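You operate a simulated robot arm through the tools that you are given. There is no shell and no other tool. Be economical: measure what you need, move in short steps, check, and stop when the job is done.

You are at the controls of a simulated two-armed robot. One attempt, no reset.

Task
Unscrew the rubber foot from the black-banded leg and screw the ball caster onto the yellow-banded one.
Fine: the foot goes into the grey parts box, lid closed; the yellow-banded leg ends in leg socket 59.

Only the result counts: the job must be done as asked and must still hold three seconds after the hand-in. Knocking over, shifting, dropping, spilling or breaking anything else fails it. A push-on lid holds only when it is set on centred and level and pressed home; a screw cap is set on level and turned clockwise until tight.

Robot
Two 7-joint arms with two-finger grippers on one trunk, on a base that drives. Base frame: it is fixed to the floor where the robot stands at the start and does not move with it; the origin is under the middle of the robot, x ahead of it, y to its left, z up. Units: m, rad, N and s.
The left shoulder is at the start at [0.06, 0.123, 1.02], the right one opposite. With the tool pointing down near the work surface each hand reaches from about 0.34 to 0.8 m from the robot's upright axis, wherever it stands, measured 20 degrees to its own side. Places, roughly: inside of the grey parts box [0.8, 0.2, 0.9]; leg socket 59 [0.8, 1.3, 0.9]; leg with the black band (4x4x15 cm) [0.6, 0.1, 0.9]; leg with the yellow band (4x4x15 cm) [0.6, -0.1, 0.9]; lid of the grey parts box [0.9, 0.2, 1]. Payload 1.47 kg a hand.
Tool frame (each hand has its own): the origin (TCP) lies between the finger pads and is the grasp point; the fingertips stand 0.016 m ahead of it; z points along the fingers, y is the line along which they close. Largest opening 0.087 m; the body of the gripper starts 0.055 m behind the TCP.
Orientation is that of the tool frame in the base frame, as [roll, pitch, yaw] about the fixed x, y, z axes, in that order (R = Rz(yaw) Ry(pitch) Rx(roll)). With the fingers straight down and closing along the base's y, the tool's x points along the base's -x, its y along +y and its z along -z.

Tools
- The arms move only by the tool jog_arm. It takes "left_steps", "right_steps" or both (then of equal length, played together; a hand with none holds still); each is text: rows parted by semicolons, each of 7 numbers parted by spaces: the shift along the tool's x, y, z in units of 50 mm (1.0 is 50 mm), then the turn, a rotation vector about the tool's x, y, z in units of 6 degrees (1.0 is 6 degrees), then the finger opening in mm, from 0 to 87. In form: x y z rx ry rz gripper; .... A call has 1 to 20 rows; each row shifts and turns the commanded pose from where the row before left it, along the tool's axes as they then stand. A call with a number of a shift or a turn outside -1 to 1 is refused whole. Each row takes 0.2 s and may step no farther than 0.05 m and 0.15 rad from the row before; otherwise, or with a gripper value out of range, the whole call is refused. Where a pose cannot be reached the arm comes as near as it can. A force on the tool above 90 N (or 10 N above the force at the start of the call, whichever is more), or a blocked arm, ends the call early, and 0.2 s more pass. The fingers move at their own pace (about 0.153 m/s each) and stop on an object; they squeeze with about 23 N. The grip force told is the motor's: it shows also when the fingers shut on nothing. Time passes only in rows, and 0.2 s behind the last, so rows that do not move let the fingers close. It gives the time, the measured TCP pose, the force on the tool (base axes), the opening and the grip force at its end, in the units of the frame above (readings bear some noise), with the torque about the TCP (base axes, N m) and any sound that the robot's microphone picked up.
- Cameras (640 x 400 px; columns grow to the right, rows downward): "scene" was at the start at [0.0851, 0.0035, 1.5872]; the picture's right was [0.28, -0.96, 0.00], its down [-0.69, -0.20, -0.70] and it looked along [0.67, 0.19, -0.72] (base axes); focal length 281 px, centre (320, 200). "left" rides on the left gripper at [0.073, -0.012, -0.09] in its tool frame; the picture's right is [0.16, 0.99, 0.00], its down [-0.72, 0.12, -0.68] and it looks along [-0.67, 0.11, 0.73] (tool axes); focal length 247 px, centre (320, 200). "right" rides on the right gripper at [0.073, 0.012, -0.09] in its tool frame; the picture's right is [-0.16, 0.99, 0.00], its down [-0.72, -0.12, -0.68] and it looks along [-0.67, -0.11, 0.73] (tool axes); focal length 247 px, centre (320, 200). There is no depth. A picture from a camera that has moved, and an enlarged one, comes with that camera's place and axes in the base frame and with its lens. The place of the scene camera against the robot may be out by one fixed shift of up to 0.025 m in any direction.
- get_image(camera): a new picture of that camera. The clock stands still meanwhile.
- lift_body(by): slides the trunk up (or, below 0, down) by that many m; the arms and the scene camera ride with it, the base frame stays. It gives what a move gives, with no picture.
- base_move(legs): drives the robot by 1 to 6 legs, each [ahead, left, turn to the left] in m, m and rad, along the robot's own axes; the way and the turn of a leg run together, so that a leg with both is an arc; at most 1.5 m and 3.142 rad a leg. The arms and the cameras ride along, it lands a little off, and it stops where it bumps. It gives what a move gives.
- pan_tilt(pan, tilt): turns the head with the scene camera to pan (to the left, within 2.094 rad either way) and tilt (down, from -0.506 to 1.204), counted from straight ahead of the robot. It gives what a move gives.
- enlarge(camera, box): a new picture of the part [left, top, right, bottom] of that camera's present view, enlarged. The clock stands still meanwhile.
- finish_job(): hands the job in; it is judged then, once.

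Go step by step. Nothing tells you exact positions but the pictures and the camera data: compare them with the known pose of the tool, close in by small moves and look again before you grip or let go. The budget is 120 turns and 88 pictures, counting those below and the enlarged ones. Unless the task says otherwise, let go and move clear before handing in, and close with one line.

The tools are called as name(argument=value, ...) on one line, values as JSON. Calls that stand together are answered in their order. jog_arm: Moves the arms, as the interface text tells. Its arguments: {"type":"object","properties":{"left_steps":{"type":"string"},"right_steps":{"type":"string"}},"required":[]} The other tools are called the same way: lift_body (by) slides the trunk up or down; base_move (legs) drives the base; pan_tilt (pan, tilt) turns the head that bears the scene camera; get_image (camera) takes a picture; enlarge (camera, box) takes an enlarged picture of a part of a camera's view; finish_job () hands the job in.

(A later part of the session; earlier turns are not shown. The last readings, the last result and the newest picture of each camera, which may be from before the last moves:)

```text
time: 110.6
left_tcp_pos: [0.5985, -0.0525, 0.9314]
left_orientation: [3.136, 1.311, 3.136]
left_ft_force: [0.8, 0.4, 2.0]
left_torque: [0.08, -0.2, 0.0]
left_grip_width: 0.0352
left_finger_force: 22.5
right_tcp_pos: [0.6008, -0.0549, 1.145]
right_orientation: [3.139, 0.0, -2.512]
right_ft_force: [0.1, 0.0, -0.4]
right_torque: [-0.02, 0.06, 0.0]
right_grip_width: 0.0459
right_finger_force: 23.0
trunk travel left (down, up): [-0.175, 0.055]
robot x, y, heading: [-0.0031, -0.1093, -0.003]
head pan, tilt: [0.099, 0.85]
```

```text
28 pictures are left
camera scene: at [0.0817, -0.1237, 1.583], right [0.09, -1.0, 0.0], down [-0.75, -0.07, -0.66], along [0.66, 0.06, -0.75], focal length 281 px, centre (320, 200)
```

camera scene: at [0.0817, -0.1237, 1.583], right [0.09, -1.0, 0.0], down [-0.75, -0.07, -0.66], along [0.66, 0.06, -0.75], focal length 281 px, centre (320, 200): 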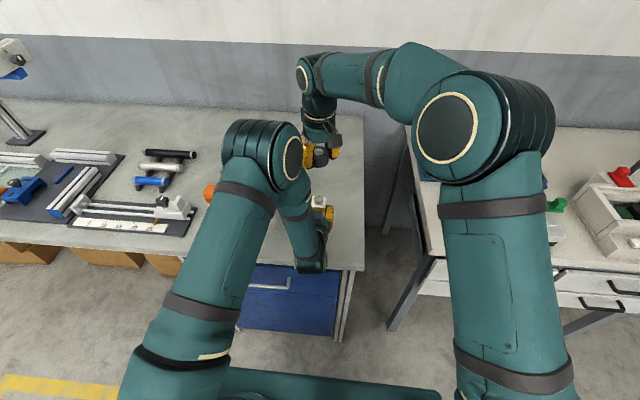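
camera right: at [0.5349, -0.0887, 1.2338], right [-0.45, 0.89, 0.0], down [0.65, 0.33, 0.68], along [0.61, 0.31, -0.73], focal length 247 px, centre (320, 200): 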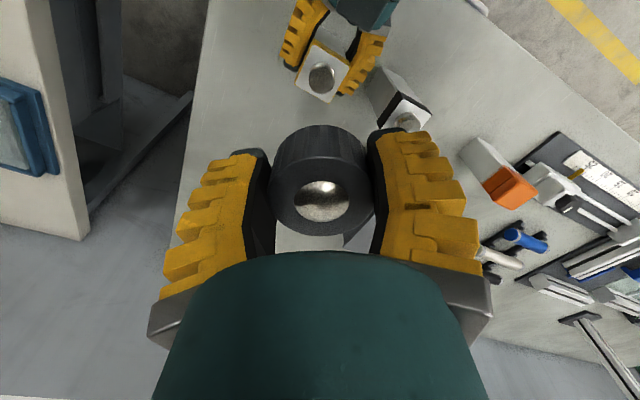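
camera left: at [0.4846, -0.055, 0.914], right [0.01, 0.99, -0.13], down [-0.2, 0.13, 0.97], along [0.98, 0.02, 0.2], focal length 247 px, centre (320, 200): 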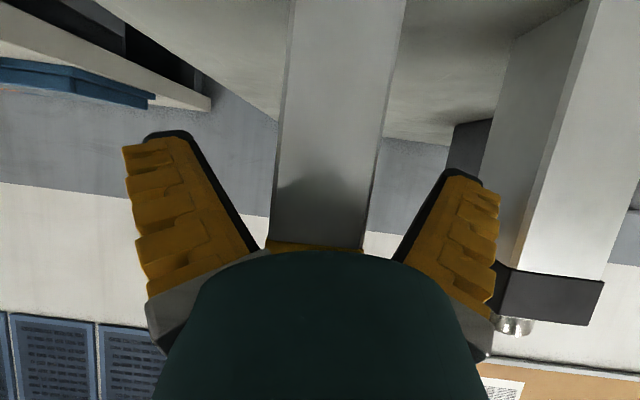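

enlarge(camera="right", box=[240, 30, 400, 230])

```text
2.00 times, centred on (320, 130) of right
camera zoom: at [0.5349, -0.0887, 1.2338], right [-0.45, 0.89, 0.0], down [0.65, 0.33, 0.68], along [0.61, 0.31, -0.73], focal length 494 px, centre (320, 340)
```

zoom: 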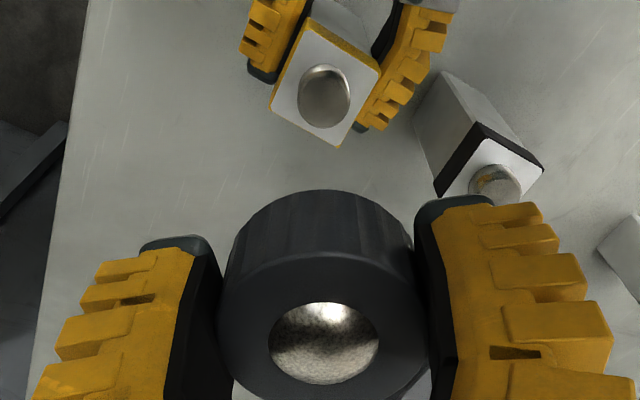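

The caster is centred in the grip, and the stud is at about (0.602, -0.053). I'll nudge over and lower to just above the stud, finishing the pre-rotation.

jog_arm(right_steps="-0.036 0.008 0.4 0 0 0 0;0 0 0.5 0 0 -1 0;0 0 0.5 0 0 -1 0;0 0 0.5 0 0 -0.5 0;0 0 0.4 0 0 0 0;0 0 0.3 0 0 0 0;0 0 0 0 0 0 0")

enlarge(camera="right", box=[200, 50, 440, 250])

```text
time: 112.2
left_tcp_pos: [0.6001, -0.0529, 0.9324]
left_orientation: [3.137, 1.31, 3.136]
left_ft_force: [-0.8, 0.0, 1.2]
left_torque: [0.01, -0.01, 0.02]
left_grip_width: 0.0353
left_finger_force: 22.9
right_tcp_pos: [0.6001, -0.0526, 1.0138]
right_orientation: [3.141, 0.0, -2.251]
right_ft_force: [-0.3, -1.2, -0.7]
right_torque: [-0.03, -0.01, -0.03]
right_grip_width: 0.0459
right_finger_force: 22.4
trunk travel left (down, up): [-0.175, 0.055]
robot x, y, heading: [-0.0011, -0.1129, -0.009]
head pan, tilt: [0.099, 0.85]
```

```text
2.00 times, centred on (320, 150) of right
camera zoom: at [0.545, -0.1037, 1.1035], right [-0.67, 0.74, 0.0], down [0.55, 0.49, 0.68], along [0.51, 0.45, -0.73], focal length 494 px, centre (320, 300)
```

zoom: 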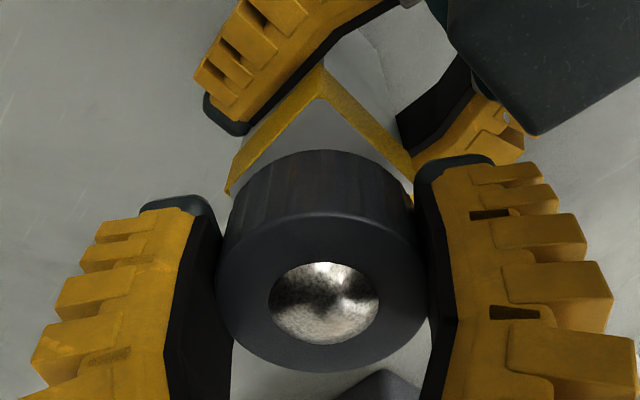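

jog_arm(right_steps="0 0 0.05 0 0 0 0;0 0 0.05 0 0 0 0;0 0 0.05 0 0 0 0;0 0 0 0 0 0 0")

```text
time: 113.2
left_tcp_pos: [0.5993, -0.0534, 0.9322]
left_orientation: [3.136, 1.31, 3.134]
left_ft_force: [3.5, -1.3, -2.9]
left_torque: [0.11, -0.45, -0.02]
left_grip_width: 0.0352
left_finger_force: 22.7
right_tcp_pos: [0.6018, -0.0519, 1.0092]
right_orientation: [-3.14, 0.003, -2.251]
right_ft_force: [1.9, 2.1, 16.6]
right_torque: [-0.08, 0.06, 0.0]
right_grip_width: 0.0474
right_finger_force: 23.4
trunk travel left (down, up): [-0.175, 0.055]
robot x, y, heading: [0.0003, -0.1127, -0.008]
head pan, tilt: [0.099, 0.85]
```

Contact on the stud (17 N). I'll turn clockwise with a slight feed.

jog_arm(right_steps="0 0 0 0 0 1 0;0 0 0 0 0 1 0;0 0 0 0 0 1 0;0 0 0.01 0 0 1 0;0 0 0 0 0 1 0;0 0 0 0 0 1 0;0 0 0 0 0 1 0;0 0 0.01 0 0 1 0;0 0 0 0 0 1 0;0 0 0 0 0 1 0;0 0 0 0 0 1 0;0 0 0.01 0 0 1 0;0 0 0 0 0 1 0;0 0 0 0 0 1 0;0 0 0 0 0 1 0;0 0 0.01 0 0 1 0;0 0 0 0 0 0 0")

enlarge(camera="right", box=[200, 50, 440, 250])

```text
time: 116.8
left_tcp_pos: [0.5993, -0.0525, 0.9319]
left_orientation: [3.137, 1.31, 3.136]
left_ft_force: [10.7, -3.3, 3.1]
left_torque: [0.12, 0.07, 0.03]
left_grip_width: 0.0349
left_finger_force: 23.1
right_tcp_pos: [0.6022, -0.0535, 1.0044]
right_orientation: [3.14, 0.001, 2.357]
right_ft_force: [-8.2, 4.8, 1.8]
right_torque: [0.11, 0.15, 0.03]
right_grip_width: 0.0467
right_finger_force: 22.9
trunk travel left (down, up): [-0.175, 0.055]
robot x, y, heading: [-0.003, -0.1115, -0.008]
head pan, tilt: [0.099, 0.85]
```

```text
2.00 times, centred on (320, 150) of right
camera zoom: at [0.5596, 0.0056, 1.0947], right [0.81, 0.59, 0.0], down [0.43, -0.59, 0.68], along [0.4, -0.55, -0.73], focal length 494 px, centre (320, 300)
```

zoom: 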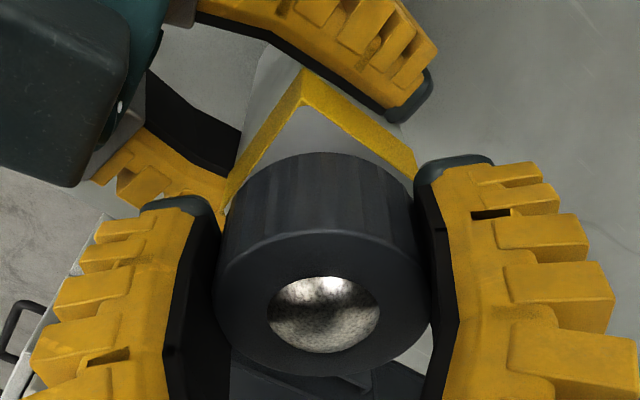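

It descended 5 mm, so the thread appears to be engaging. I'll re-grip and do the next stroke.

jog_arm(right_steps="0 0 0 0 0 0 58;0 0 0 0 0 0 58;0 0 0 0 0 -1 58;0 0 0 0 0 -1 58;0 0 0 0 0 -1 58;0 0 0 0 0 -1 58;0 0 0 0 0 -1 58;0 0 0 0 0 -1 58;0 0 0 0 0 -1 58;0 0 0 0 0 -1 58;0 0 0 0 0 -1 58;0 0 0 0 0 -1 58;0 0 0 0 0 -1 58;0 0 0 0 0 -1 58;0 0 0 0 0 -1 58;0 0 0 0 0 -1 58;0 0 0 0 0 -1 58;0 0 0 0 0 -1 58;0 0 0 0 0 0 0;0 0 0 0 0 0 0")

jog_arm(right_steps="0 0 0 0 0 0 0;0 0 0 0 0 1 0;0 0 0 0 0 1 0;0 0 0 0 0 1 0;0 0 0.006 0 0 1 0;0 0 0 0 0 1 0;0 0 0 0 0 1 0;0 0 0 0 0 1 0;0 0 0.006 0 0 1 0;0 0 0 0 0 1 0;0 0 0 0 0 1 0;0 0 0 0 0 1 0;0 0 0.006 0 0 1 0;0 0 0 0 0 1 0;0 0 0 0 0 1 0;0 0 0 0 0 1 0;0 0 0.006 0 0 1 0")

enlarge(camera="right", box=[200, 50, 440, 250])

```text
time: 121.0
left_tcp_pos: [0.5991, -0.0531, 0.9304]
left_orientation: [3.138, 1.308, 3.136]
left_ft_force: [1.5, -0.8, 2.7]
left_torque: [-0.01, 0.15, -0.06]
left_grip_width: 0.0346
left_finger_force: 23.2
right_tcp_pos: [0.6017, -0.0557, 1.0048]
right_orientation: [3.14, 0.001, -2.249]
right_ft_force: [-2.5, 0.4, 1.4]
right_torque: [0.01, 0.07, 0.02]
right_grip_width: 0.0446
right_finger_force: 22.9
trunk travel left (down, up): [-0.175, 0.055]
robot x, y, heading: [-0.0017, -0.1095, -0.01]
head pan, tilt: [0.099, 0.85]
```

```text
time: 124.6
left_tcp_pos: [0.5991, -0.0528, 0.9317]
left_orientation: [3.141, 1.31, 3.137]
left_ft_force: [7.5, -7.6, 3.9]
left_torque: [0.29, -0.16, -0.03]
left_grip_width: 0.0352
left_finger_force: 22.8
right_tcp_pos: [0.6016, -0.054, 1.003]
right_orientation: [3.141, 0.0, 2.356]
right_ft_force: [-5.6, 6.3, 0.9]
right_torque: [-0.03, 0.27, 0.01]
right_grip_width: 0.0437
right_finger_force: 22.6
trunk travel left (down, up): [-0.175, 0.055]
robot x, y, heading: [-0.0042, -0.1075, -0.011]
head pan, tilt: [0.099, 0.85]
```

```text
2.00 times, centred on (320, 150) of right
camera zoom: at [0.5593, 0.0054, 1.0932], right [0.81, 0.59, 0.0], down [0.43, -0.59, 0.68], along [0.4, -0.55, -0.73], focal length 494 px, centre (320, 300)
```

zoom: 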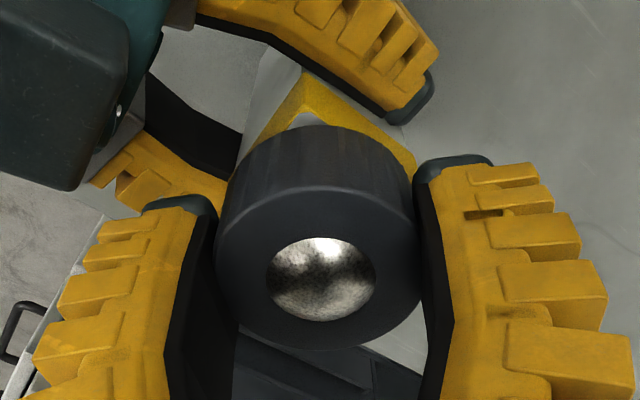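

The caster shifted in the grip, so I need a side look before continuing.

enlarge(camera="left", box=[200, 150, 440, 300])

enlarge(camera="scene", box=[270, 120, 370, 240])

```text
2.67 times, centred on (320, 225) of left
camera zoom: at [0.4946, -0.0658, 0.8831], right [-0.04, 0.99, -0.15], down [-0.47, 0.12, 0.87], along [0.88, 0.1, 0.46], focal length 659 px, centre (320, 133)
```

zoom: 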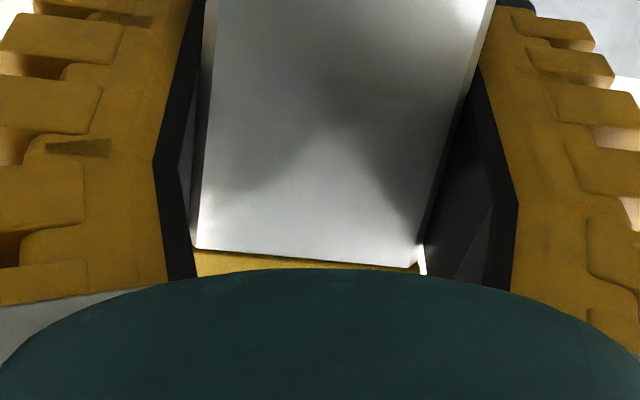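

```text
3.33 times, centred on (320, 180) of scene
camera zoom: at [0.0814, -0.1239, 1.583], right [0.09, -1.0, 0.0], down [-0.75, -0.07, -0.66], along [0.66, 0.06, -0.75], focal length 937 px, centre (320, 267)
```

zoom: 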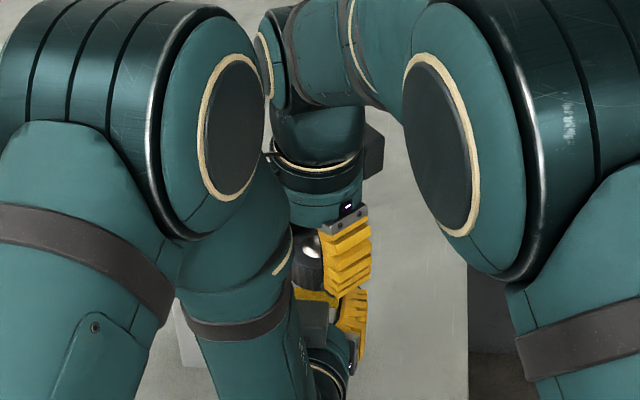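

jog_arm(right_steps="0 0 0 0 0 0 60;0 0 0 0 0 0 60;0 0 -0.3 0 0 0 60;0 0 -0.7 0 0 0 60;0 0 -0.8 0 0 0 60;0 0 0 0 0 0 60")

enlarge(camera="right", box=[200, 20, 440, 200])

```text
time: 126.0
left_tcp_pos: [0.5998, -0.0523, 0.9316]
left_orientation: [3.139, 1.309, 3.136]
left_ft_force: [-0.2, 0.5, 0.2]
left_torque: [0.05, 0.0, 0.04]
left_grip_width: 0.0349
left_finger_force: 23.4
right_tcp_pos: [0.6018, -0.0564, 1.094]
right_orientation: [3.14, -0.001, 2.356]
right_ft_force: [0.2, 0.3, -0.3]
right_torque: [-0.02, 0.01, 0.03]
right_grip_width: 0.0646
right_finger_force: 3.8
trunk travel left (down, up): [-0.175, 0.055]
robot x, y, heading: [-0.0033, -0.1164, -0.006]
head pan, tilt: [0.099, 0.85]
```

```text
2.22 times, centred on (320, 110) of right
camera zoom: at [0.5585, 0.0032, 1.1838], right [0.81, 0.59, 0.0], down [0.43, -0.59, 0.68], along [0.4, -0.55, -0.73], focal length 549 px, centre (320, 400)
```

zoom: 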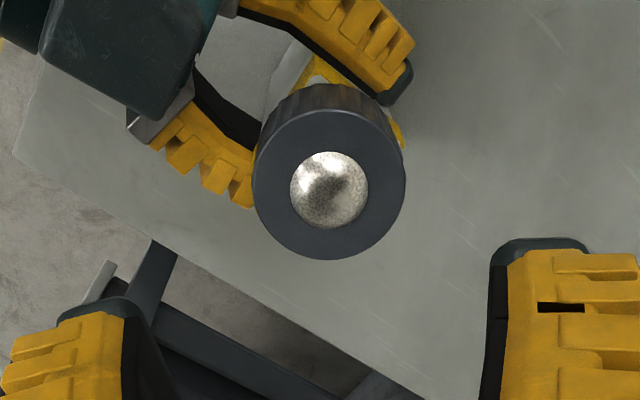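

jog_arm(right_steps="0 0 -0.7 0 0 0 60;0 0 -0.7 0 0 0 60;0 0 -0.7 0 0 0 60;0.6 -0.6 0 0 0 0 60;0.6 -0.6 0 0 0 0 60;0 0 0 0 0 0 60")

enlarge(camera="scene", box=[290, 170, 370, 230])

enlarge(camera="right", box=[160, 0, 480, 200])

```text
time: 127.4
left_tcp_pos: [0.6011, -0.0522, 0.9314]
left_orientation: [3.138, 1.309, 3.136]
left_ft_force: [0.6, -0.7, -0.5]
left_torque: [0.03, -0.07, 0.01]
left_grip_width: 0.0348
left_finger_force: 23.6
right_tcp_pos: [0.5168, -0.0557, 1.1972]
right_orientation: [3.141, 0.001, 2.357]
right_ft_force: [0.5, -0.7, 0.0]
right_torque: [-0.04, 0.03, -0.01]
right_grip_width: 0.0647
right_finger_force: 2.9
trunk travel left (down, up): [-0.175, 0.055]
robot x, y, heading: [-0.0062, -0.1123, -0.004]
head pan, tilt: [0.099, 0.85]
```

```text
6.67 times, centred on (330, 200) of scene
camera zoom: at [0.0823, -0.1236, 1.583], right [0.09, -1.0, 0.0], down [-0.75, -0.07, -0.66], along [0.66, 0.06, -0.75], focal length 1874 px, centre (253, 200)
```

zoom: 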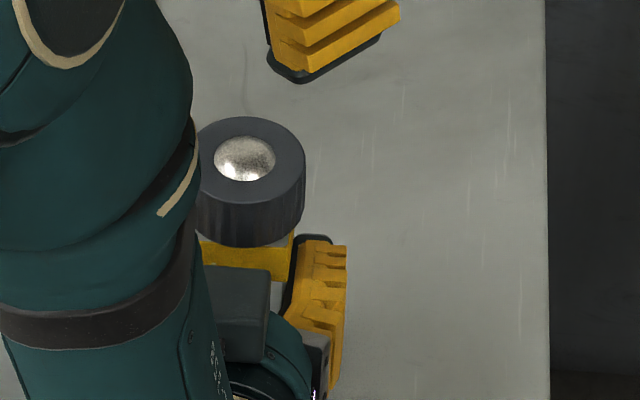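

```text
2.00 times, centred on (320, 100) of right
camera zoom: at [0.4741, 0.0032, 1.2876], right [0.81, 0.59, 0.0], down [0.43, -0.59, 0.68], along [0.4, -0.55, -0.73], focal length 494 px, centre (320, 400)
```

zoom: 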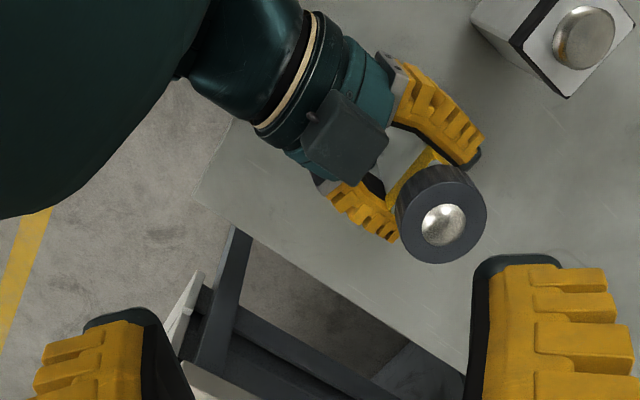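

The caster sits level on the stud, but my hand was about 5 mm off its centre (0.5995, -0.050). I'll re-centre, rotate back and come down again.

jog_arm(right_steps="-0.547 0.627 0 0 0 0 66;-0.547 0.627 0 0 0 0 66;0 0 0 0 0 -1 66;0 0 0 0 0 -1 66;0 0 0 0 0 -1 66;0 0 0 0 0 -1 66;0 0 0 0 0 -1 66;0 0 0 0 0 -1 66;0 0 0 0 0 -1 66;0 0 0 0 0 -1 66;0 0 0 0 0 -1 66;0 0 0 0 0 -1 66;0 0 0 0 0 -1 66;0 0 0 0 0 -1 66;0 0 0 0 0 -1 66;0 0 0 0 0 -1 66;0 0 0 0 0 -1 66;0 0 0 0 0 -1 66;0 0 0 0 0 0 66")

jog_arm(right_steps="0 0 0.8 0 0 0 66;0 0 0.8 0 0 0 66;0 0 0.6 0 0 0 66;0 0 0 0 0 0 66")

enlarge(camera="right", box=[200, 20, 440, 200])

```text
time: 131.4
left_tcp_pos: [0.6, -0.0515, 0.9317]
left_orientation: [3.136, 1.309, 3.137]
left_ft_force: [-0.9, -0.1, 0.0]
left_torque: [0.04, 0.01, 0.0]
left_grip_width: 0.0349
left_finger_force: 22.9
right_tcp_pos: [0.5998, -0.0499, 1.1986]
right_orientation: [-3.141, 0.0, -2.25]
right_ft_force: [1.1, -0.4, -0.4]
right_torque: [0.01, -0.01, 0.0]
right_grip_width: 0.0701
right_finger_force: 2.5
trunk travel left (down, up): [-0.175, 0.055]
robot x, y, heading: [-0.0023, -0.1126, -0.011]
head pan, tilt: [0.099, 0.85]
```

```text
time: 132.4
left_tcp_pos: [0.5992, -0.0517, 0.9313]
left_orientation: [3.139, 1.308, 3.136]
left_ft_force: [-0.1, -0.2, 0.2]
left_torque: [0.03, 0.02, -0.01]
left_grip_width: 0.0351
left_finger_force: 22.6
right_tcp_pos: [0.6012, -0.0497, 1.0869]
right_orientation: [-3.14, 0.0, -2.251]
right_ft_force: [-0.4, 0.8, 0.5]
right_torque: [0.04, -0.02, 0.03]
right_grip_width: 0.07
right_finger_force: 3.1
trunk travel left (down, up): [-0.175, 0.055]
robot x, y, heading: [-0.0026, -0.1128, -0.009]
head pan, tilt: [0.099, 0.85]
```

```text
2.22 times, centred on (320, 110) of right
camera zoom: at [0.5461, -0.0993, 1.1778], right [-0.67, 0.74, 0.0], down [0.55, 0.49, 0.68], along [0.51, 0.45, -0.73], focal length 549 px, centre (320, 400)
```

zoom: 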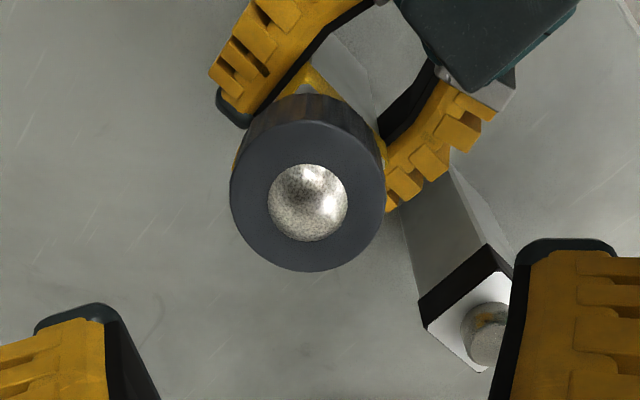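

Combining the opposite views, the caster is really at (0.604, -0.053) and already down near the shoulder (bottom ≈0.973). I'll grip lower and centred, then turn clockwise until it is tight.

jog_arm(right_steps="0.023 -0.077 0.6 0 0 0 66;0 0 0.6 0 0 0 66;0 0 0.4 0 0 0 66;0 0 0.238 0 0 0 66;0 0 0 0 0 0 66;0 0 0 0 0 0 0;0 0 0 0 0 0 0;0 0 0 0 0 0 0")

jog_arm(right_steps="0 0 0 0 0 1 0;0 0 0 0 0 1 0;0 0 0 0 0 1 0;0 0 0 0 0 1 0;0 0 0 0 0 1 0;0 0 0 0 0 1 0;0 0 0 0 0 1 0;0 0 0 0 0 1 0")

jog_arm(right_steps="0 0 0 0 0 1 0;0 0 0 0 0 1 0;0 0 0 0 0 1 0;0 0 0 0 0 1 0;0 0 0 0 0 1 0;0 0 0 0 0 1 0;0 0 0 0 0 1 0;0 0 0 0 0 1 0")

enlarge(camera="right", box=[200, 50, 440, 250])

```text
time: 134.2
left_tcp_pos: [0.6001, -0.0527, 0.9314]
left_orientation: [3.138, 1.309, 3.137]
left_ft_force: [-0.4, -0.5, -1.5]
left_torque: [-0.12, -0.02, -0.02]
left_grip_width: 0.0351
left_finger_force: 22.8
right_tcp_pos: [0.6038, -0.0515, 0.9955]
right_orientation: [3.139, 0.001, -2.251]
right_ft_force: [0.5, 0.9, -0.3]
right_torque: [0.19, 0.03, 0.04]
right_grip_width: 0.0454
right_finger_force: 23.2
trunk travel left (down, up): [-0.175, 0.055]
robot x, y, heading: [-0.0035, -0.1143, -0.007]
head pan, tilt: [0.099, 0.85]
```

```text
time: 136.0
left_tcp_pos: [0.6005, -0.0536, 0.9312]
left_orientation: [3.136, 1.31, 3.137]
left_ft_force: [-8.0, 3.7, 3.1]
left_torque: [-0.08, -0.36, -0.01]
left_grip_width: 0.0362
left_finger_force: 22.9
right_tcp_pos: [0.6036, -0.0527, 0.9972]
right_orientation: [3.141, -0.001, -3.093]
right_ft_force: [8.5, -1.9, -5.3]
right_torque: [-0.1, -0.24, -0.01]
right_grip_width: 0.045
right_finger_force: 23.9
trunk travel left (down, up): [-0.175, 0.055]
robot x, y, heading: [-0.0016, -0.1094, -0.007]
head pan, tilt: [0.099, 0.85]
```

```text
time: 137.8
left_tcp_pos: [0.5995, -0.0527, 0.9311]
left_orientation: [3.135, 1.309, 3.137]
left_ft_force: [-0.6, 11.6, 0.2]
left_torque: [-0.32, 0.0, -0.03]
left_grip_width: 0.0353
left_finger_force: 23.0
right_tcp_pos: [0.6028, -0.0522, 0.9958]
right_orientation: [-3.14, 0.0, 2.355]
right_ft_force: [0.5, -11.3, -0.7]
right_torque: [-0.42, -0.04, 0.06]
right_grip_width: 0.045
right_finger_force: 22.8
trunk travel left (down, up): [-0.175, 0.055]
robot x, y, heading: [-0.0077, -0.1107, -0.008]
head pan, tilt: [0.099, 0.85]
```

```text
2.00 times, centred on (320, 150) of right
camera zoom: at [0.56, 0.0076, 1.0854], right [0.81, 0.59, 0.0], down [0.43, -0.59, 0.68], along [0.4, -0.55, -0.73], focal length 494 px, centre (320, 300)
```

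zoom: 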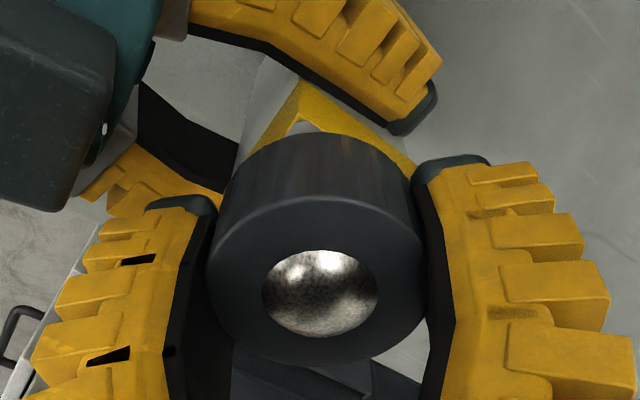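

The caster is constrained on the stud and turning, with no tightening torque yet. Next stroke.

jog_arm(right_steps="0 0 0 0 0 0 60;0 0 0 0 0 0 60;0 0 0 0 0 -1 60;0 0 0 0 0 -1 60;0 0 0 0 0 -1 60;0 0 0 0 0 -1 60;0 0 0 0 0 -1 60;0 0 0 0 0 -1 60;0 0 0 0 0 -1 60;0 0 0 0 0 -1 60;0 0 0 0 0 -1 60;0 0 0 0 0 -1 60;0 0 0 0 0 -1 60;0 0 0 0 0 -1 60;0 0 0 0 0 -1 60;0 0 0 0 0 -1 60;0 0 0 0 0 -1 60;0 0 0 0 0 -1 60;0 0 0 0 0 0 0;0 0 0 0 0 0 0")

jog_arm(right_steps="0 0 0 0 0 0 0;0 0 0 0 0 1 0;0 0 0 0 0 1 0;0 0 0 0 0 1 0;0 0 0.004 0 0 1 0;0 0 0 0 0 1 0;0 0 0 0 0 1 0;0 0 0 0 0 1 0;0 0 0.004 0 0 1 0;0 0 0 0 0 1 0;0 0 0 0 0 1 0;0 0 0 0 0 1 0;0 0 0 0 0 1 0;0 0 0 0 0 1 0;0 0 0 0 0 1 0;0 0 0 0 0 1 0;0 0 0 0 0 1 0")

jog_arm(right_steps="0 0 0 0 0 0 60;0 0 0 0 0 0 60;0 0 0 0 0 -1 60;0 0 0 0 0 -1 60;0 0 0 0 0 -1 60;0 0 0 0 0 -1 60;0 0 0 0 0 -1 60;0 0 0 0 0 -1 60;0 0 0 0 0 -1 60;0 0 0 0 0 -1 60;0 0 0 0 0 -1 60;0 0 0 0 0 -1 60;0 0 0 0 0 -1 60;0 0 0 0 0 -1 60;0 0 0 0 0 -1 60;0 0 0 0 0 -1 60;0 0 0 0 0 -1 60;0 0 0 0 0 -1 60;0 0 0 0 0 0 0;0 0 0 0 0 0 0")

jog_arm(right_steps="0 0 0 0 0 0 0;0 0 0 0 0 1 0;0 0 0 0 0 1 0;0 0 0 0 0 1 0;0 0 0.004 0 0 1 0;0 0 0 0 0 1 0;0 0 0 0 0 1 0;0 0 0 0 0 1 0;0 0 0.004 0 0 1 0;0 0 0 0 0 1 0;0 0 0 0 0 1 0;0 0 0 0 0 1 0;0 0 0 0 0 1 0;0 0 0 0 0 1 0;0 0 0 0 0 1 0;0 0 0 0 0 1 0;0 0 0 0 0 1 0")

enlarge(camera="right", box=[200, 50, 440, 250])

```text
time: 142.0
left_tcp_pos: [0.6002, -0.0532, 0.9299]
left_orientation: [3.135, 1.31, 3.137]
left_ft_force: [0.1, 0.2, -0.6]
left_torque: [0.04, 0.03, 0.01]
left_grip_width: 0.0351
left_finger_force: 23.4
right_tcp_pos: [0.6039, -0.0517, 0.997]
right_orientation: [3.141, -0.001, -2.249]
right_ft_force: [-0.2, -0.1, -0.2]
right_torque: [0.04, -0.03, 0.02]
right_grip_width: 0.0451
right_finger_force: 22.9
trunk travel left (down, up): [-0.175, 0.055]
robot x, y, heading: [-0.008, -0.111, -0.006]
head pan, tilt: [0.099, 0.85]
```

```text
time: 145.6
left_tcp_pos: [0.5982, -0.0534, 0.9313]
left_orientation: [3.139, 1.31, 3.137]
left_ft_force: [-2.6, 10.3, 2.0]
left_torque: [-0.38, -0.07, -0.37]
left_grip_width: 0.0428
left_finger_force: 22.8
right_tcp_pos: [0.6035, -0.0515, 0.9956]
right_orientation: [-3.141, -0.001, 2.354]
right_ft_force: [0.7, -10.2, 1.2]
right_torque: [-0.23, -0.02, 0.41]
right_grip_width: 0.0461
right_finger_force: 22.7
trunk travel left (down, up): [-0.175, 0.055]
robot x, y, heading: [-0.0022, -0.1105, -0.005]
head pan, tilt: [0.099, 0.85]
```

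```text
time: 149.8
left_tcp_pos: [0.5992, -0.0541, 0.9314]
left_orientation: [3.136, 1.309, 3.135]
left_ft_force: [1.4, -0.6, 3.0]
left_torque: [-0.04, -0.13, -0.07]
left_grip_width: 0.0363
left_finger_force: 22.6
right_tcp_pos: [0.6026, -0.0506, 0.9969]
right_orientation: [3.142, 0.0, -2.253]
right_ft_force: [-0.7, 0.6, 0.2]
right_torque: [-0.03, -0.03, -0.06]
right_grip_width: 0.0445
right_finger_force: 23.2
trunk travel left (down, up): [-0.175, 0.055]
robot x, y, heading: [0.0004, -0.1106, -0.002]
head pan, tilt: [0.099, 0.85]
```

```text
time: 153.4
left_tcp_pos: [0.599, -0.0516, 0.9301]
left_orientation: [3.136, 1.31, 3.131]
left_ft_force: [3.6, 7.6, -0.2]
left_torque: [-0.11, 0.17, -0.49]
left_grip_width: 0.0372
left_finger_force: 23.1
right_tcp_pos: [0.6011, -0.0513, 0.9954]
right_orientation: [-3.141, -0.001, 2.357]
right_ft_force: [-4.6, -5.4, 6.3]
right_torque: [0.15, 0.1, 0.63]
right_grip_width: 0.0446
right_finger_force: 22.9
trunk travel left (down, up): [-0.175, 0.055]
robot x, y, heading: [-0.0004, -0.1119, -0.011]
head pan, tilt: [0.099, 0.85]
```

```text
2.00 times, centred on (320, 150) of right
camera zoom: at [0.5591, 0.0078, 1.0854], right [0.81, 0.59, 0.0], down [0.43, -0.59, 0.68], along [0.4, -0.55, -0.73], focal length 494 px, centre (320, 300)
```

zoom: 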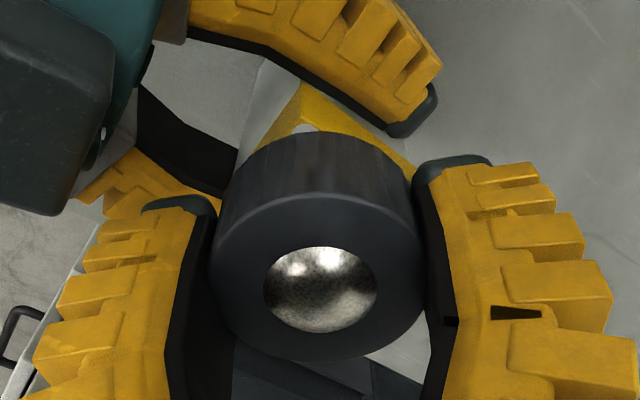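

Torque has risen to 0.4–0.6 N m and the leg began turning in the left grip, so the caster is tight. I'll release and clear the right hand, then lift the leg with the left.

jog_arm(right_steps="0 0 0 0 0 0 66;0 0 0 0 0 0 66;0 0 -0.5 0 0 0 66;0 0 -0.8 0 0 0 66;0 0 -0.8 0 0 0 66;0 0 -0.8 0 0 0 66;0 0 -0.8 0 0 0 66;0 0 -0.8 0 0 1 66;-0.5 -0.6 0 0 0 0 66;-0.5 -0.6 0 0 0 0 66;-0.5 -0.6 0 0 0 0 66;-0.5 -0.6 0 0 0 0 66;0 0 0 0 0 0 66")

jog_arm(left_steps="-0.29 0 -0.078 0 0 0 0;-0.773 0 -0.207 0 0 0 0;-0.773 0 -0.207 0 0 0 0;-0.773 0 -0.207 0 0 0 0;-0.773 0 -0.207 0 0 0 0;0 0 0 0 0 0 0")

get_image(camera="scene")

```text
time: 156.2
left_tcp_pos: [0.5997, -0.0522, 0.9316]
left_orientation: [3.141, 1.31, 3.137]
left_ft_force: [-0.8, -0.2, 0.0]
left_torque: [0.04, 0.14, 0.01]
left_grip_width: 0.035
left_finger_force: 23.6
right_tcp_pos: [0.5728, -0.2062, 1.2219]
right_orientation: [3.141, 0.0, 2.252]
right_ft_force: [-0.1, 0.0, 0.0]
right_torque: [-0.03, 0.05, -0.03]
right_grip_width: 0.0698
right_finger_force: 3.2
trunk travel left (down, up): [-0.175, 0.055]
robot x, y, heading: [-0.0035, -0.1127, -0.005]
head pan, tilt: [0.099, 0.85]
```

```text
time: 157.6
left_tcp_pos: [0.5998, -0.0522, 1.106]
left_orientation: [3.136, 1.307, 3.133]
left_ft_force: [0.8, -0.4, -3.2]
left_torque: [0.01, 0.0, -0.02]
left_grip_width: 0.0346
left_finger_force: 23.1
right_tcp_pos: [0.5727, -0.2057, 1.2211]
right_orientation: [-3.14, -0.001, 2.251]
right_ft_force: [0.1, 0.1, -0.3]
right_torque: [0.0, 0.03, 0.03]
right_grip_width: 0.0699
right_finger_force: 2.8
trunk travel left (down, up): [-0.175, 0.055]
robot x, y, heading: [0.0001, -0.1102, -0.005]
head pan, tilt: [0.099, 0.85]
```

```text
15 pictures are left
camera scene: at [0.0826, -0.124, 1.5829], right [0.09, -1.0, 0.0], down [-0.75, -0.07, -0.66], along [0.66, 0.06, -0.75], focal length 281 px, centre (320, 200)
```

scene: 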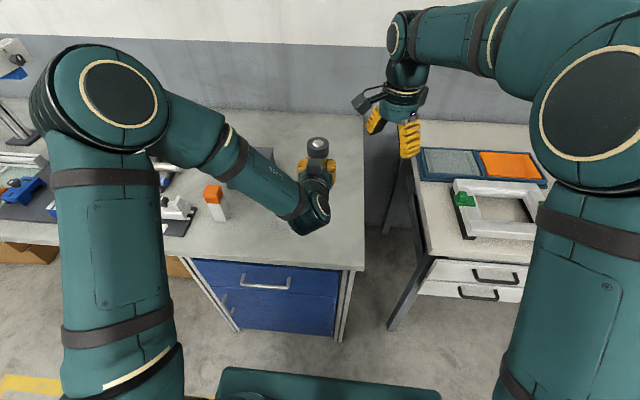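

The leg and caster lift together. I'll drive left about 1.3 m to the row of socket blocks, keeping the leg well above the bench.

base_move(legs=[[0.0, 1.3, 0.005]])

get_image(camera="scene")

```text
time: 169.3
left_tcp_pos: [0.6131, 1.2573, 1.1069]
left_orientation: [3.138, 1.31, 3.128]
left_ft_force: [-0.7, 0.1, -3.9]
left_torque: [0.01, 0.0, -0.02]
left_grip_width: 0.0349
left_finger_force: 22.6
right_tcp_pos: [0.5839, 1.1029, 1.2211]
right_orientation: [-3.14, 0.001, 2.244]
right_ft_force: [1.5, 1.2, 0.5]
right_torque: [0.0, -0.03, 0.02]
right_grip_width: 0.07
right_finger_force: 2.7
trunk travel left (down, up): [-0.175, 0.055]
robot x, y, heading: [0.0094, 1.2016, -0.01]
head pan, tilt: [0.099, 0.85]
```

```text
14 pictures are left
camera scene: at [0.0947, 1.1883, 1.583], right [0.09, -1.0, 0.0], down [-0.75, -0.07, -0.66], along [0.66, 0.06, -0.75], focal length 281 px, centre (320, 200)
```

scene: 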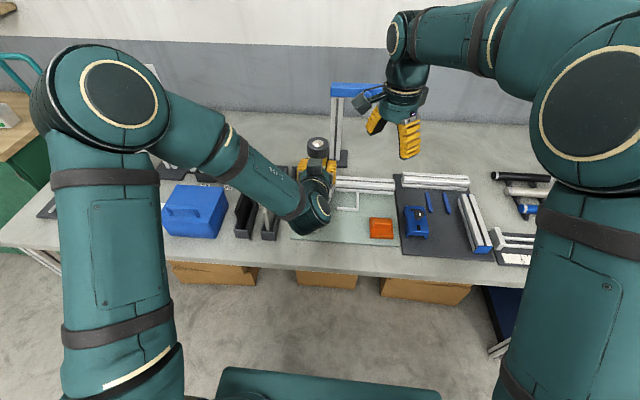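

The left arm hides the sockets, so I'll turn the right hand to look that way.

jog_arm(right_steps="0 0 -0.8 0 0 0 66;0 0 -0.8 0 0 0 66;0 0 0 0 0 -1 66;0 0 0 0 0 -1 66;0 0 0 0 0 -1 66;0 0 0 0 0 -1 66;0 0 0 0 0 -1 66;0 0 0 0 0 -1 66;0 0 0 0 0 -1 66;0 0 0 0 0 -1 66;0 0 0 0 0 -1 66;0 0 0 0 0 -1 66;0 0 0 0 0 -1 66;0 0 0 0 0 -1 66;0 0 0 0 0 -1 66;0 0 0 0 0 -1 66;0 0 0 0 0 -1 66")

get_image(camera="right")

```text
time: 172.9
left_tcp_pos: [0.6129, 1.2566, 1.1054]
left_orientation: [3.138, 1.31, 3.131]
left_ft_force: [-0.2, -0.3, -2.2]
left_torque: [0.04, 0.05, 0.0]
left_grip_width: 0.0348
left_finger_force: 22.7
right_tcp_pos: [0.5844, 1.1031, 1.3011]
right_orientation: [3.141, -0.001, -2.465]
right_ft_force: [0.8, -1.0, -0.4]
right_torque: [-0.07, -0.03, 0.02]
right_grip_width: 0.0701
right_finger_force: 2.8
trunk travel left (down, up): [-0.175, 0.055]
robot x, y, heading: [0.0107, 1.2009, -0.01]
head pan, tilt: [0.099, 0.85]
```

```text
13 pictures are left
camera right: at [0.52, 1.0663, 1.3913], right [-0.49, 0.87, 0.0], down [0.64, 0.36, 0.68], along [0.59, 0.34, -0.73], focal length 247 px, centre (320, 200)
```

right: 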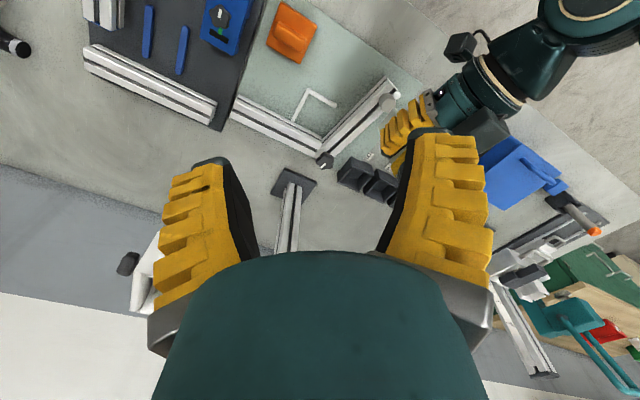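

jog_arm(right_steps="-0.5 -0.4 0.533 0 0 0 87;-0.5 -0.4 0.533 0 0 0 87;-0.5 -0.4 0.533 0 0 0 87;0 0 0 0 0 -1 87;0 0 0 0 0 -1 87;0 0 0 0 0 -1 87;0 0 0 0 0 0 87")

get_image(camera="right")

```text
time: 174.6
left_tcp_pos: [0.6131, 1.2557, 1.1073]
left_orientation: [3.138, 1.309, 3.13]
left_ft_force: [-0.8, 0.4, -4.0]
left_torque: [0.0, -0.01, 0.0]
left_grip_width: 0.0346
left_finger_force: 22.9
right_tcp_pos: [0.6799, 1.1033, 1.222]
right_orientation: [-3.141, 0.0, -2.153]
right_ft_force: [0.2, 0.0, 0.0]
right_torque: [-0.01, -0.02, -0.02]
right_grip_width: 0.087
right_finger_force: 0.0
trunk travel left (down, up): [-0.175, 0.055]
robot x, y, heading: [0.0099, 1.2016, -0.012]
head pan, tilt: [0.099, 0.85]
```

```text
12 pictures are left
camera right: at [0.6308, 1.0474, 1.311], right [-0.74, 0.67, 0.0], down [0.49, 0.54, 0.68], along [0.46, 0.5, -0.73], focal length 247 px, centre (320, 200)
```

right: 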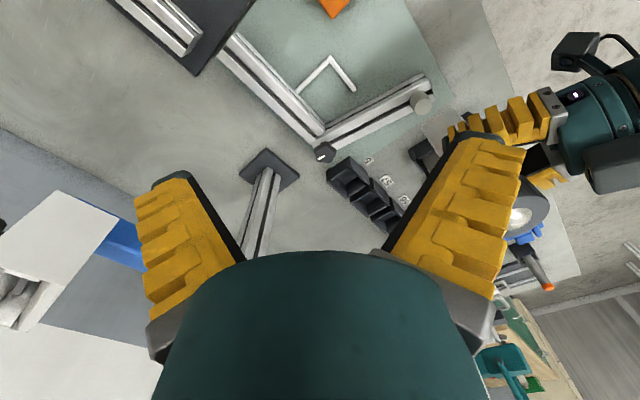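

enlarge(camera="right", box=[310, 130, 440, 230])

```text
4.00 times, centred on (375, 180) of right
camera zoom: at [0.6308, 1.0474, 1.311], right [-0.74, 0.67, 0.0], down [0.49, 0.54, 0.68], along [0.46, 0.5, -0.73], focal length 988 px, centre (100, 280)
```

zoom: 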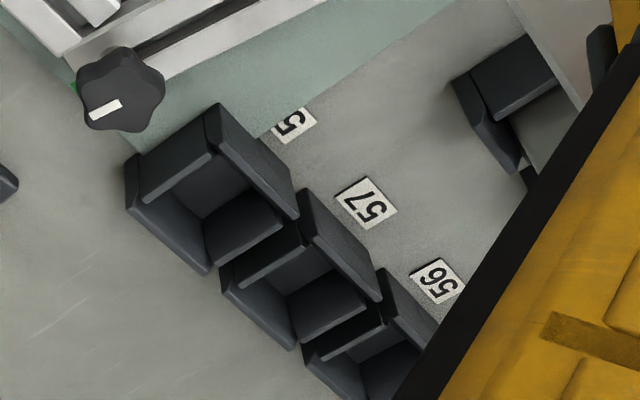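

enlarge(camera="right", box=[360, 152, 416, 207])

```text
7.27 times, centred on (388, 180) of right
camera zoom: at [0.6308, 1.0474, 1.311], right [-0.74, 0.67, 0.0], down [0.49, 0.54, 0.68], along [0.46, 0.5, -0.73], focal length 1796 px, centre (-174, 349)
```

zoom: 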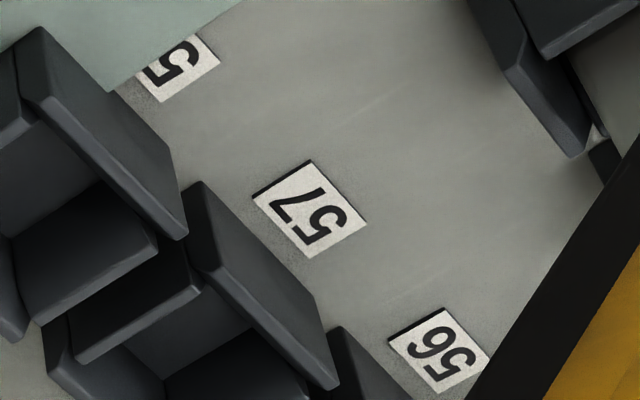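

The labels run "5?", 57, 56… and the block nearest the lamp, at about (0.81, 1.333), matches socket 59's given place. To insert the leg cleanly from above I'll pass it to the right hand by the caster, so first I'll bring the right hand above it.

jog_arm(right_steps="0 0 -0.8 0 0 0 66;0 0 -0.8 0 0 0 66;0 0 0 0 0 0.943 66;0 0 0 0 0 0.943 66;0 0 0 0 0 0.943 66;0 0 0 0 0 0.943 66;0 0 0 0 0 0.943 66;0 0 0 0 0 0.943 66;0 0 0 0 0 0.943 66;0 0 0 0 0 0.943 66;0 0 0 0 0 0.943 66;0 0 0 0 0 0.943 66;0.315 0.765 0 0 0 0 66;0.315 0.765 0 0 0 0 66;0.315 0.765 0 0 0 0 66;0.315 0.765 0 0 0 0 66;0 0 0 0 0 0 66")

get_image(camera="right")

```text
time: 178.2
left_tcp_pos: [0.613, 1.2558, 1.1067]
left_orientation: [3.135, 1.309, 3.125]
left_ft_force: [-0.1, 0.0, -3.8]
left_torque: [0.01, 0.03, -0.02]
left_grip_width: 0.0347
left_finger_force: 23.1
right_tcp_pos: [0.6157, 1.2545, 1.3008]
right_orientation: [3.141, -0.002, 3.141]
right_ft_force: [0.3, -0.4, -0.2]
right_torque: [0.03, 0.02, -0.01]
right_grip_width: 0.0699
right_finger_force: 3.1
trunk travel left (down, up): [-0.175, 0.055]
robot x, y, heading: [0.0073, 1.1982, -0.014]
head pan, tilt: [0.099, 0.85]
```

```text
9 pictures are left
camera right: at [0.5433, 1.266, 1.3919], right [0.16, 0.99, 0.0], down [0.72, -0.12, 0.68], along [0.67, -0.11, -0.73], focal length 247 px, centre (320, 200)
```

right: 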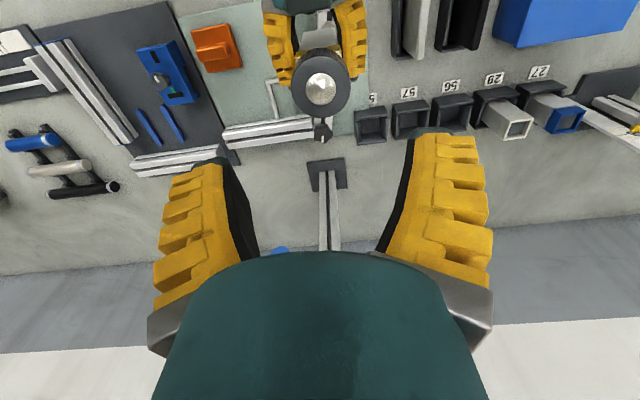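

enlarge(camera="right", box=[340, 60, 560, 150])

```text
2.91 times, centred on (450, 105) of right
camera zoom: at [0.5433, 1.266, 1.3919], right [0.16, 0.99, 0.0], down [0.72, -0.12, 0.68], along [0.67, -0.11, -0.73], focal length 718 px, centre (-58, 476)
```

zoom: 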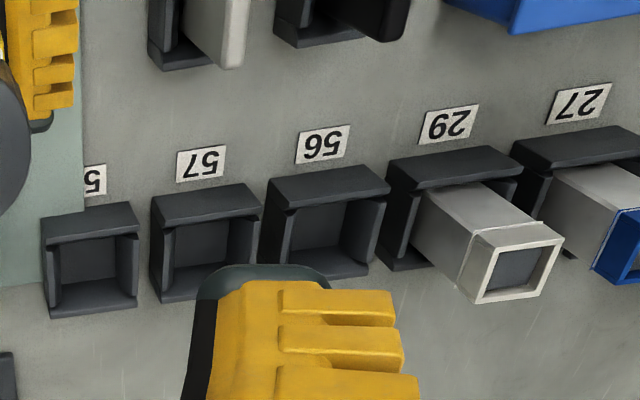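

enlarge(camera="right", box=[360, 70, 470, 140])

```text
5.71 times, centred on (415, 105) of right
camera zoom: at [0.5433, 1.266, 1.3919], right [0.16, 0.99, 0.0], down [0.72, -0.12, 0.68], along [0.67, -0.11, -0.73], focal length 1411 px, centre (-223, 743)
```

zoom: 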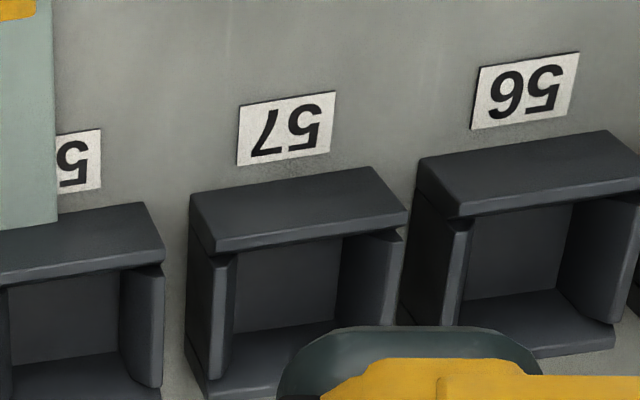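

The 59 socket (first block, with its label half covered by the mat) is centred at about (0.813, 1.337) with its rim at z≈0.90. I'll lower the right hand onto the caster and grip it.

jog_arm(right_steps="0 0.02 0.8 0 0 0 66;0 0 0.8 0 0 0 66;0 0 0.6 0 0 0 66;0 0 0.4 0 0 0 66;0 0 0 0 0 0 66;0 0 0 0 0 0 0;0 0 0 0 0 0 0;0 0 0 0 0 0 0")

```text
time: 179.9
left_tcp_pos: [0.6122, 1.2571, 1.1067]
left_orientation: [3.136, 1.309, 3.127]
left_ft_force: [-1.5, -2.6, -2.1]
left_torque: [0.15, 0.02, 0.02]
left_grip_width: 0.0345
left_finger_force: 23.0
right_tcp_pos: [0.6164, 1.2574, 1.1702]
right_orientation: [-3.14, 0.001, 3.141]
right_ft_force: [2.6, 2.3, -0.4]
right_torque: [0.0, -0.18, -0.01]
right_grip_width: 0.0449
right_finger_force: 23.1
trunk travel left (down, up): [-0.175, 0.055]
robot x, y, heading: [0.0117, 1.1998, -0.01]
head pan, tilt: [0.099, 0.85]
```

Gripped. I'll release with the left hand and retreat it back, up and to the left.

jog_arm(left_steps="0 0 0 0 0 0 60;0 0 0 0 0 0 87;0 0 0 0 0 0 87;0 0 -0.5 0 0 0 87;0 0 -0.66 0 0 0 87;0 0 -0.66 0 0 0 87;0 0 -0.66 0 0 0 87;0 0 0 0 0 0 87")

get_image(camera="left")

```text
time: 181.8
left_tcp_pos: [0.5007, 1.252, 1.1393]
left_orientation: [3.136, 1.308, 3.129]
left_ft_force: [-0.7, -0.1, 0.7]
left_torque: [-0.02, -0.03, -0.03]
left_grip_width: 0.0871
left_finger_force: 0.0
left hand out of reach, approached as far as the arm can: row 7
right_tcp_pos: [0.6159, 1.256, 1.1712]
right_orientation: [-3.141, 0.0, -3.14]
right_ft_force: [-0.3, -0.4, -2.8]
right_torque: [-0.02, 0.01, 0.04]
right_grip_width: 0.0449
right_finger_force: 23.8
trunk travel left (down, up): [-0.175, 0.055]
robot x, y, heading: [0.0085, 1.2012, -0.01]
head pan, tilt: [0.099, 0.85]
```

```text
6 pictures are left
camera left: at [0.395, 1.2404, 1.0913], right [-0.03, 0.99, -0.15], down [-0.47, 0.12, 0.88], along [0.88, 0.1, 0.46], focal length 247 px, centre (320, 200)
```

left: 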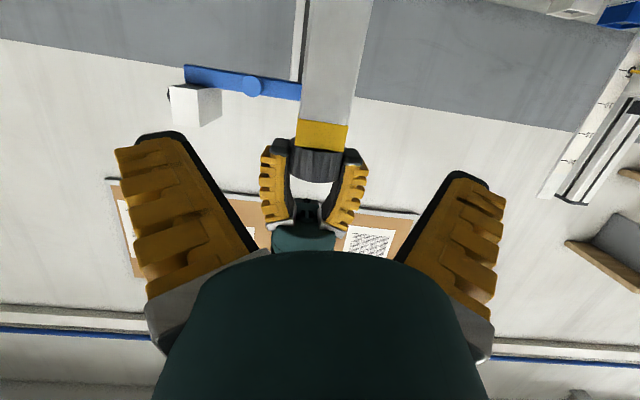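

The leg hangs straight from the right hand with the caster seated flush on it. I'll put the left hand upright and out of the way, then drive so the right hand faces the socket.

jog_arm(left_steps="0 0.85 0 0 0 0 87;0 0.85 0 0 0 0 87;0 0.85 0 0 0 0 87;0 0.85 0 0 0 0 87;0 0.85 0 0 0 0 87;0 0.85 0 0 0 0 87;0 0.85 0 0 0 0 87;0 0 0 0 0.96 0 87;0 0 0 0 0.96 0 87;0 0 0 0 0.96 0 87;0 0 0 0 0.96 0 87;0 0 0 0 0.96 0 87;0 0 0 0 0.96 0 87;0 0 0 0 0.96 0 87;0 0 0 0 0.96 0 87;0 0 0 0 0.96 0 87;0 0 0 0 0.96 0 87;0 0 0 0 0.96 0 87;0 0 0 0 0.96 0 87;0 0 0 0 0.96 0 87")

base_move(legs=[[0.0, 0.257, 0.01], [0.065, 0.0, 0.0]])

```text
time: 185.9
left_tcp_pos: [0.5349, 1.543, 1.1415]
left_orientation: [3.14, 0.001, 3.134]
left_ft_force: [0.2, 0.6, -1.0]
left_torque: [0.03, -0.03, -0.03]
left_grip_width: 0.0869
left_finger_force: 0.2
left hand out of reach, approached as far as the arm can: row 1, 2, 3
right_tcp_pos: [0.616, 1.2556, 1.1713]
right_orientation: [-3.141, -0.001, 3.141]
right_ft_force: [0.2, 0.5, -3.2]
right_torque: [0.01, 0.03, -0.02]
right_grip_width: 0.045
right_finger_force: 22.8
trunk travel left (down, up): [-0.175, 0.055]
robot x, y, heading: [0.0071, 1.2033, -0.016]
head pan, tilt: [0.099, 0.85]
```

```text
time: 189.4
left_tcp_pos: [0.5959, 1.8092, 1.1417]
left_orientation: [3.139, -0.001, -3.136]
left_ft_force: [0.2, 0.5, 0.3]
left_torque: [-0.01, 0.06, -0.01]
left_grip_width: 0.0871
left_finger_force: 0.0
right_tcp_pos: [0.6823, 1.5219, 1.1692]
right_orientation: [-3.141, -0.002, -3.128]
right_ft_force: [0.8, 0.2, -4.1]
right_torque: [0.03, 0.02, 0.02]
right_grip_width: 0.0448
right_finger_force: 23.0
trunk travel left (down, up): [-0.175, 0.055]
robot x, y, heading: [0.0735, 1.4538, 0.004]
head pan, tilt: [0.099, 0.85]
```

jog_arm(right_steps="0 -0.74 0 0 0 0 0;0 -0.74 0 0 0 0 0;0 -0.74 0 0 0 0 0;0 -0.74 0 0 0 0 0;0 -0.74 0 0 0 0 0;-0.6 0 0 0 0 0.12 0;-0.6 0 0 0 0 0 0;-0.6 0 0 0 0 0 0;0 0 0.567 0 0 0 0;0 0 0.567 0 0 0 0;0 0 0.567 0 0 0 0;-0.41 0 0 0 0 0 0;-0.41 0 0 0 0 0 0;0 0 0 0 0 0 0")

get_image(camera="right")

```text
time: 192.4
left_tcp_pos: [0.5943, 1.8076, 1.1416]
left_orientation: [3.139, 0.003, -3.136]
left_ft_force: [1.1, -0.5, -0.5]
left_torque: [-0.01, -0.03, 0.0]
left_grip_width: 0.0869
left_finger_force: 0.0
right_tcp_pos: [0.8159, 1.3382, 1.0828]
right_orientation: [3.141, 0.0, -3.138]
right_ft_force: [0.9, -0.1, -2.4]
right_torque: [0.03, 0.0, 0.02]
right_grip_width: 0.0447
right_finger_force: 22.5
trunk travel left (down, up): [-0.175, 0.055]
robot x, y, heading: [0.0745, 1.4574, 0.002]
head pan, tilt: [0.099, 0.85]
```

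```text
5 pictures are left
camera right: at [0.7433, 1.3494, 1.1739], right [0.16, 0.99, 0.0], down [0.72, -0.11, 0.68], along [0.67, -0.11, -0.73], focal length 247 px, centre (320, 200)
```

right: 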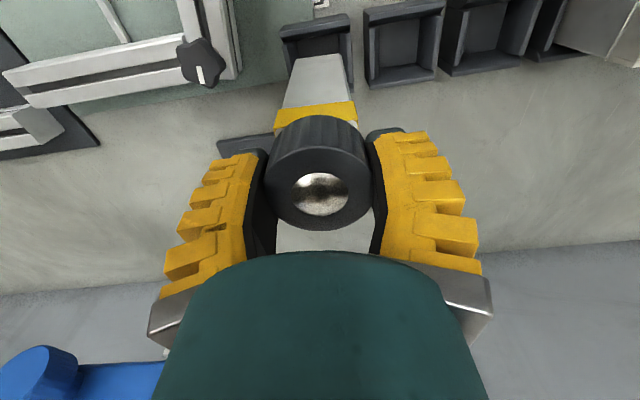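

enlarge(camera="right", box=[250, 0, 460, 140])

```text
2.86 times, centred on (355, 70) of right
camera zoom: at [0.7433, 1.3494, 1.1739], right [0.16, 0.99, 0.0], down [0.72, -0.11, 0.68], along [0.67, -0.11, -0.73], focal length 706 px, centre (220, 571)
```

zoom: 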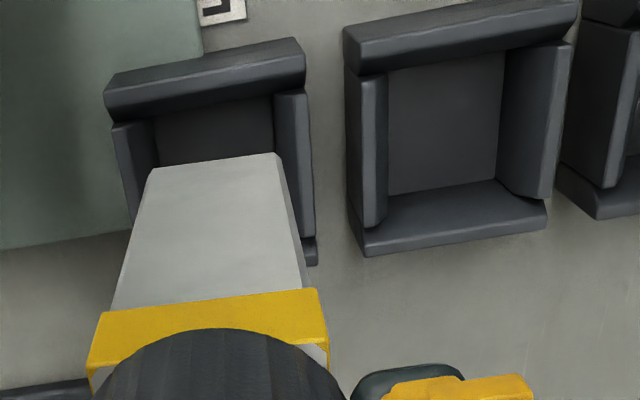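

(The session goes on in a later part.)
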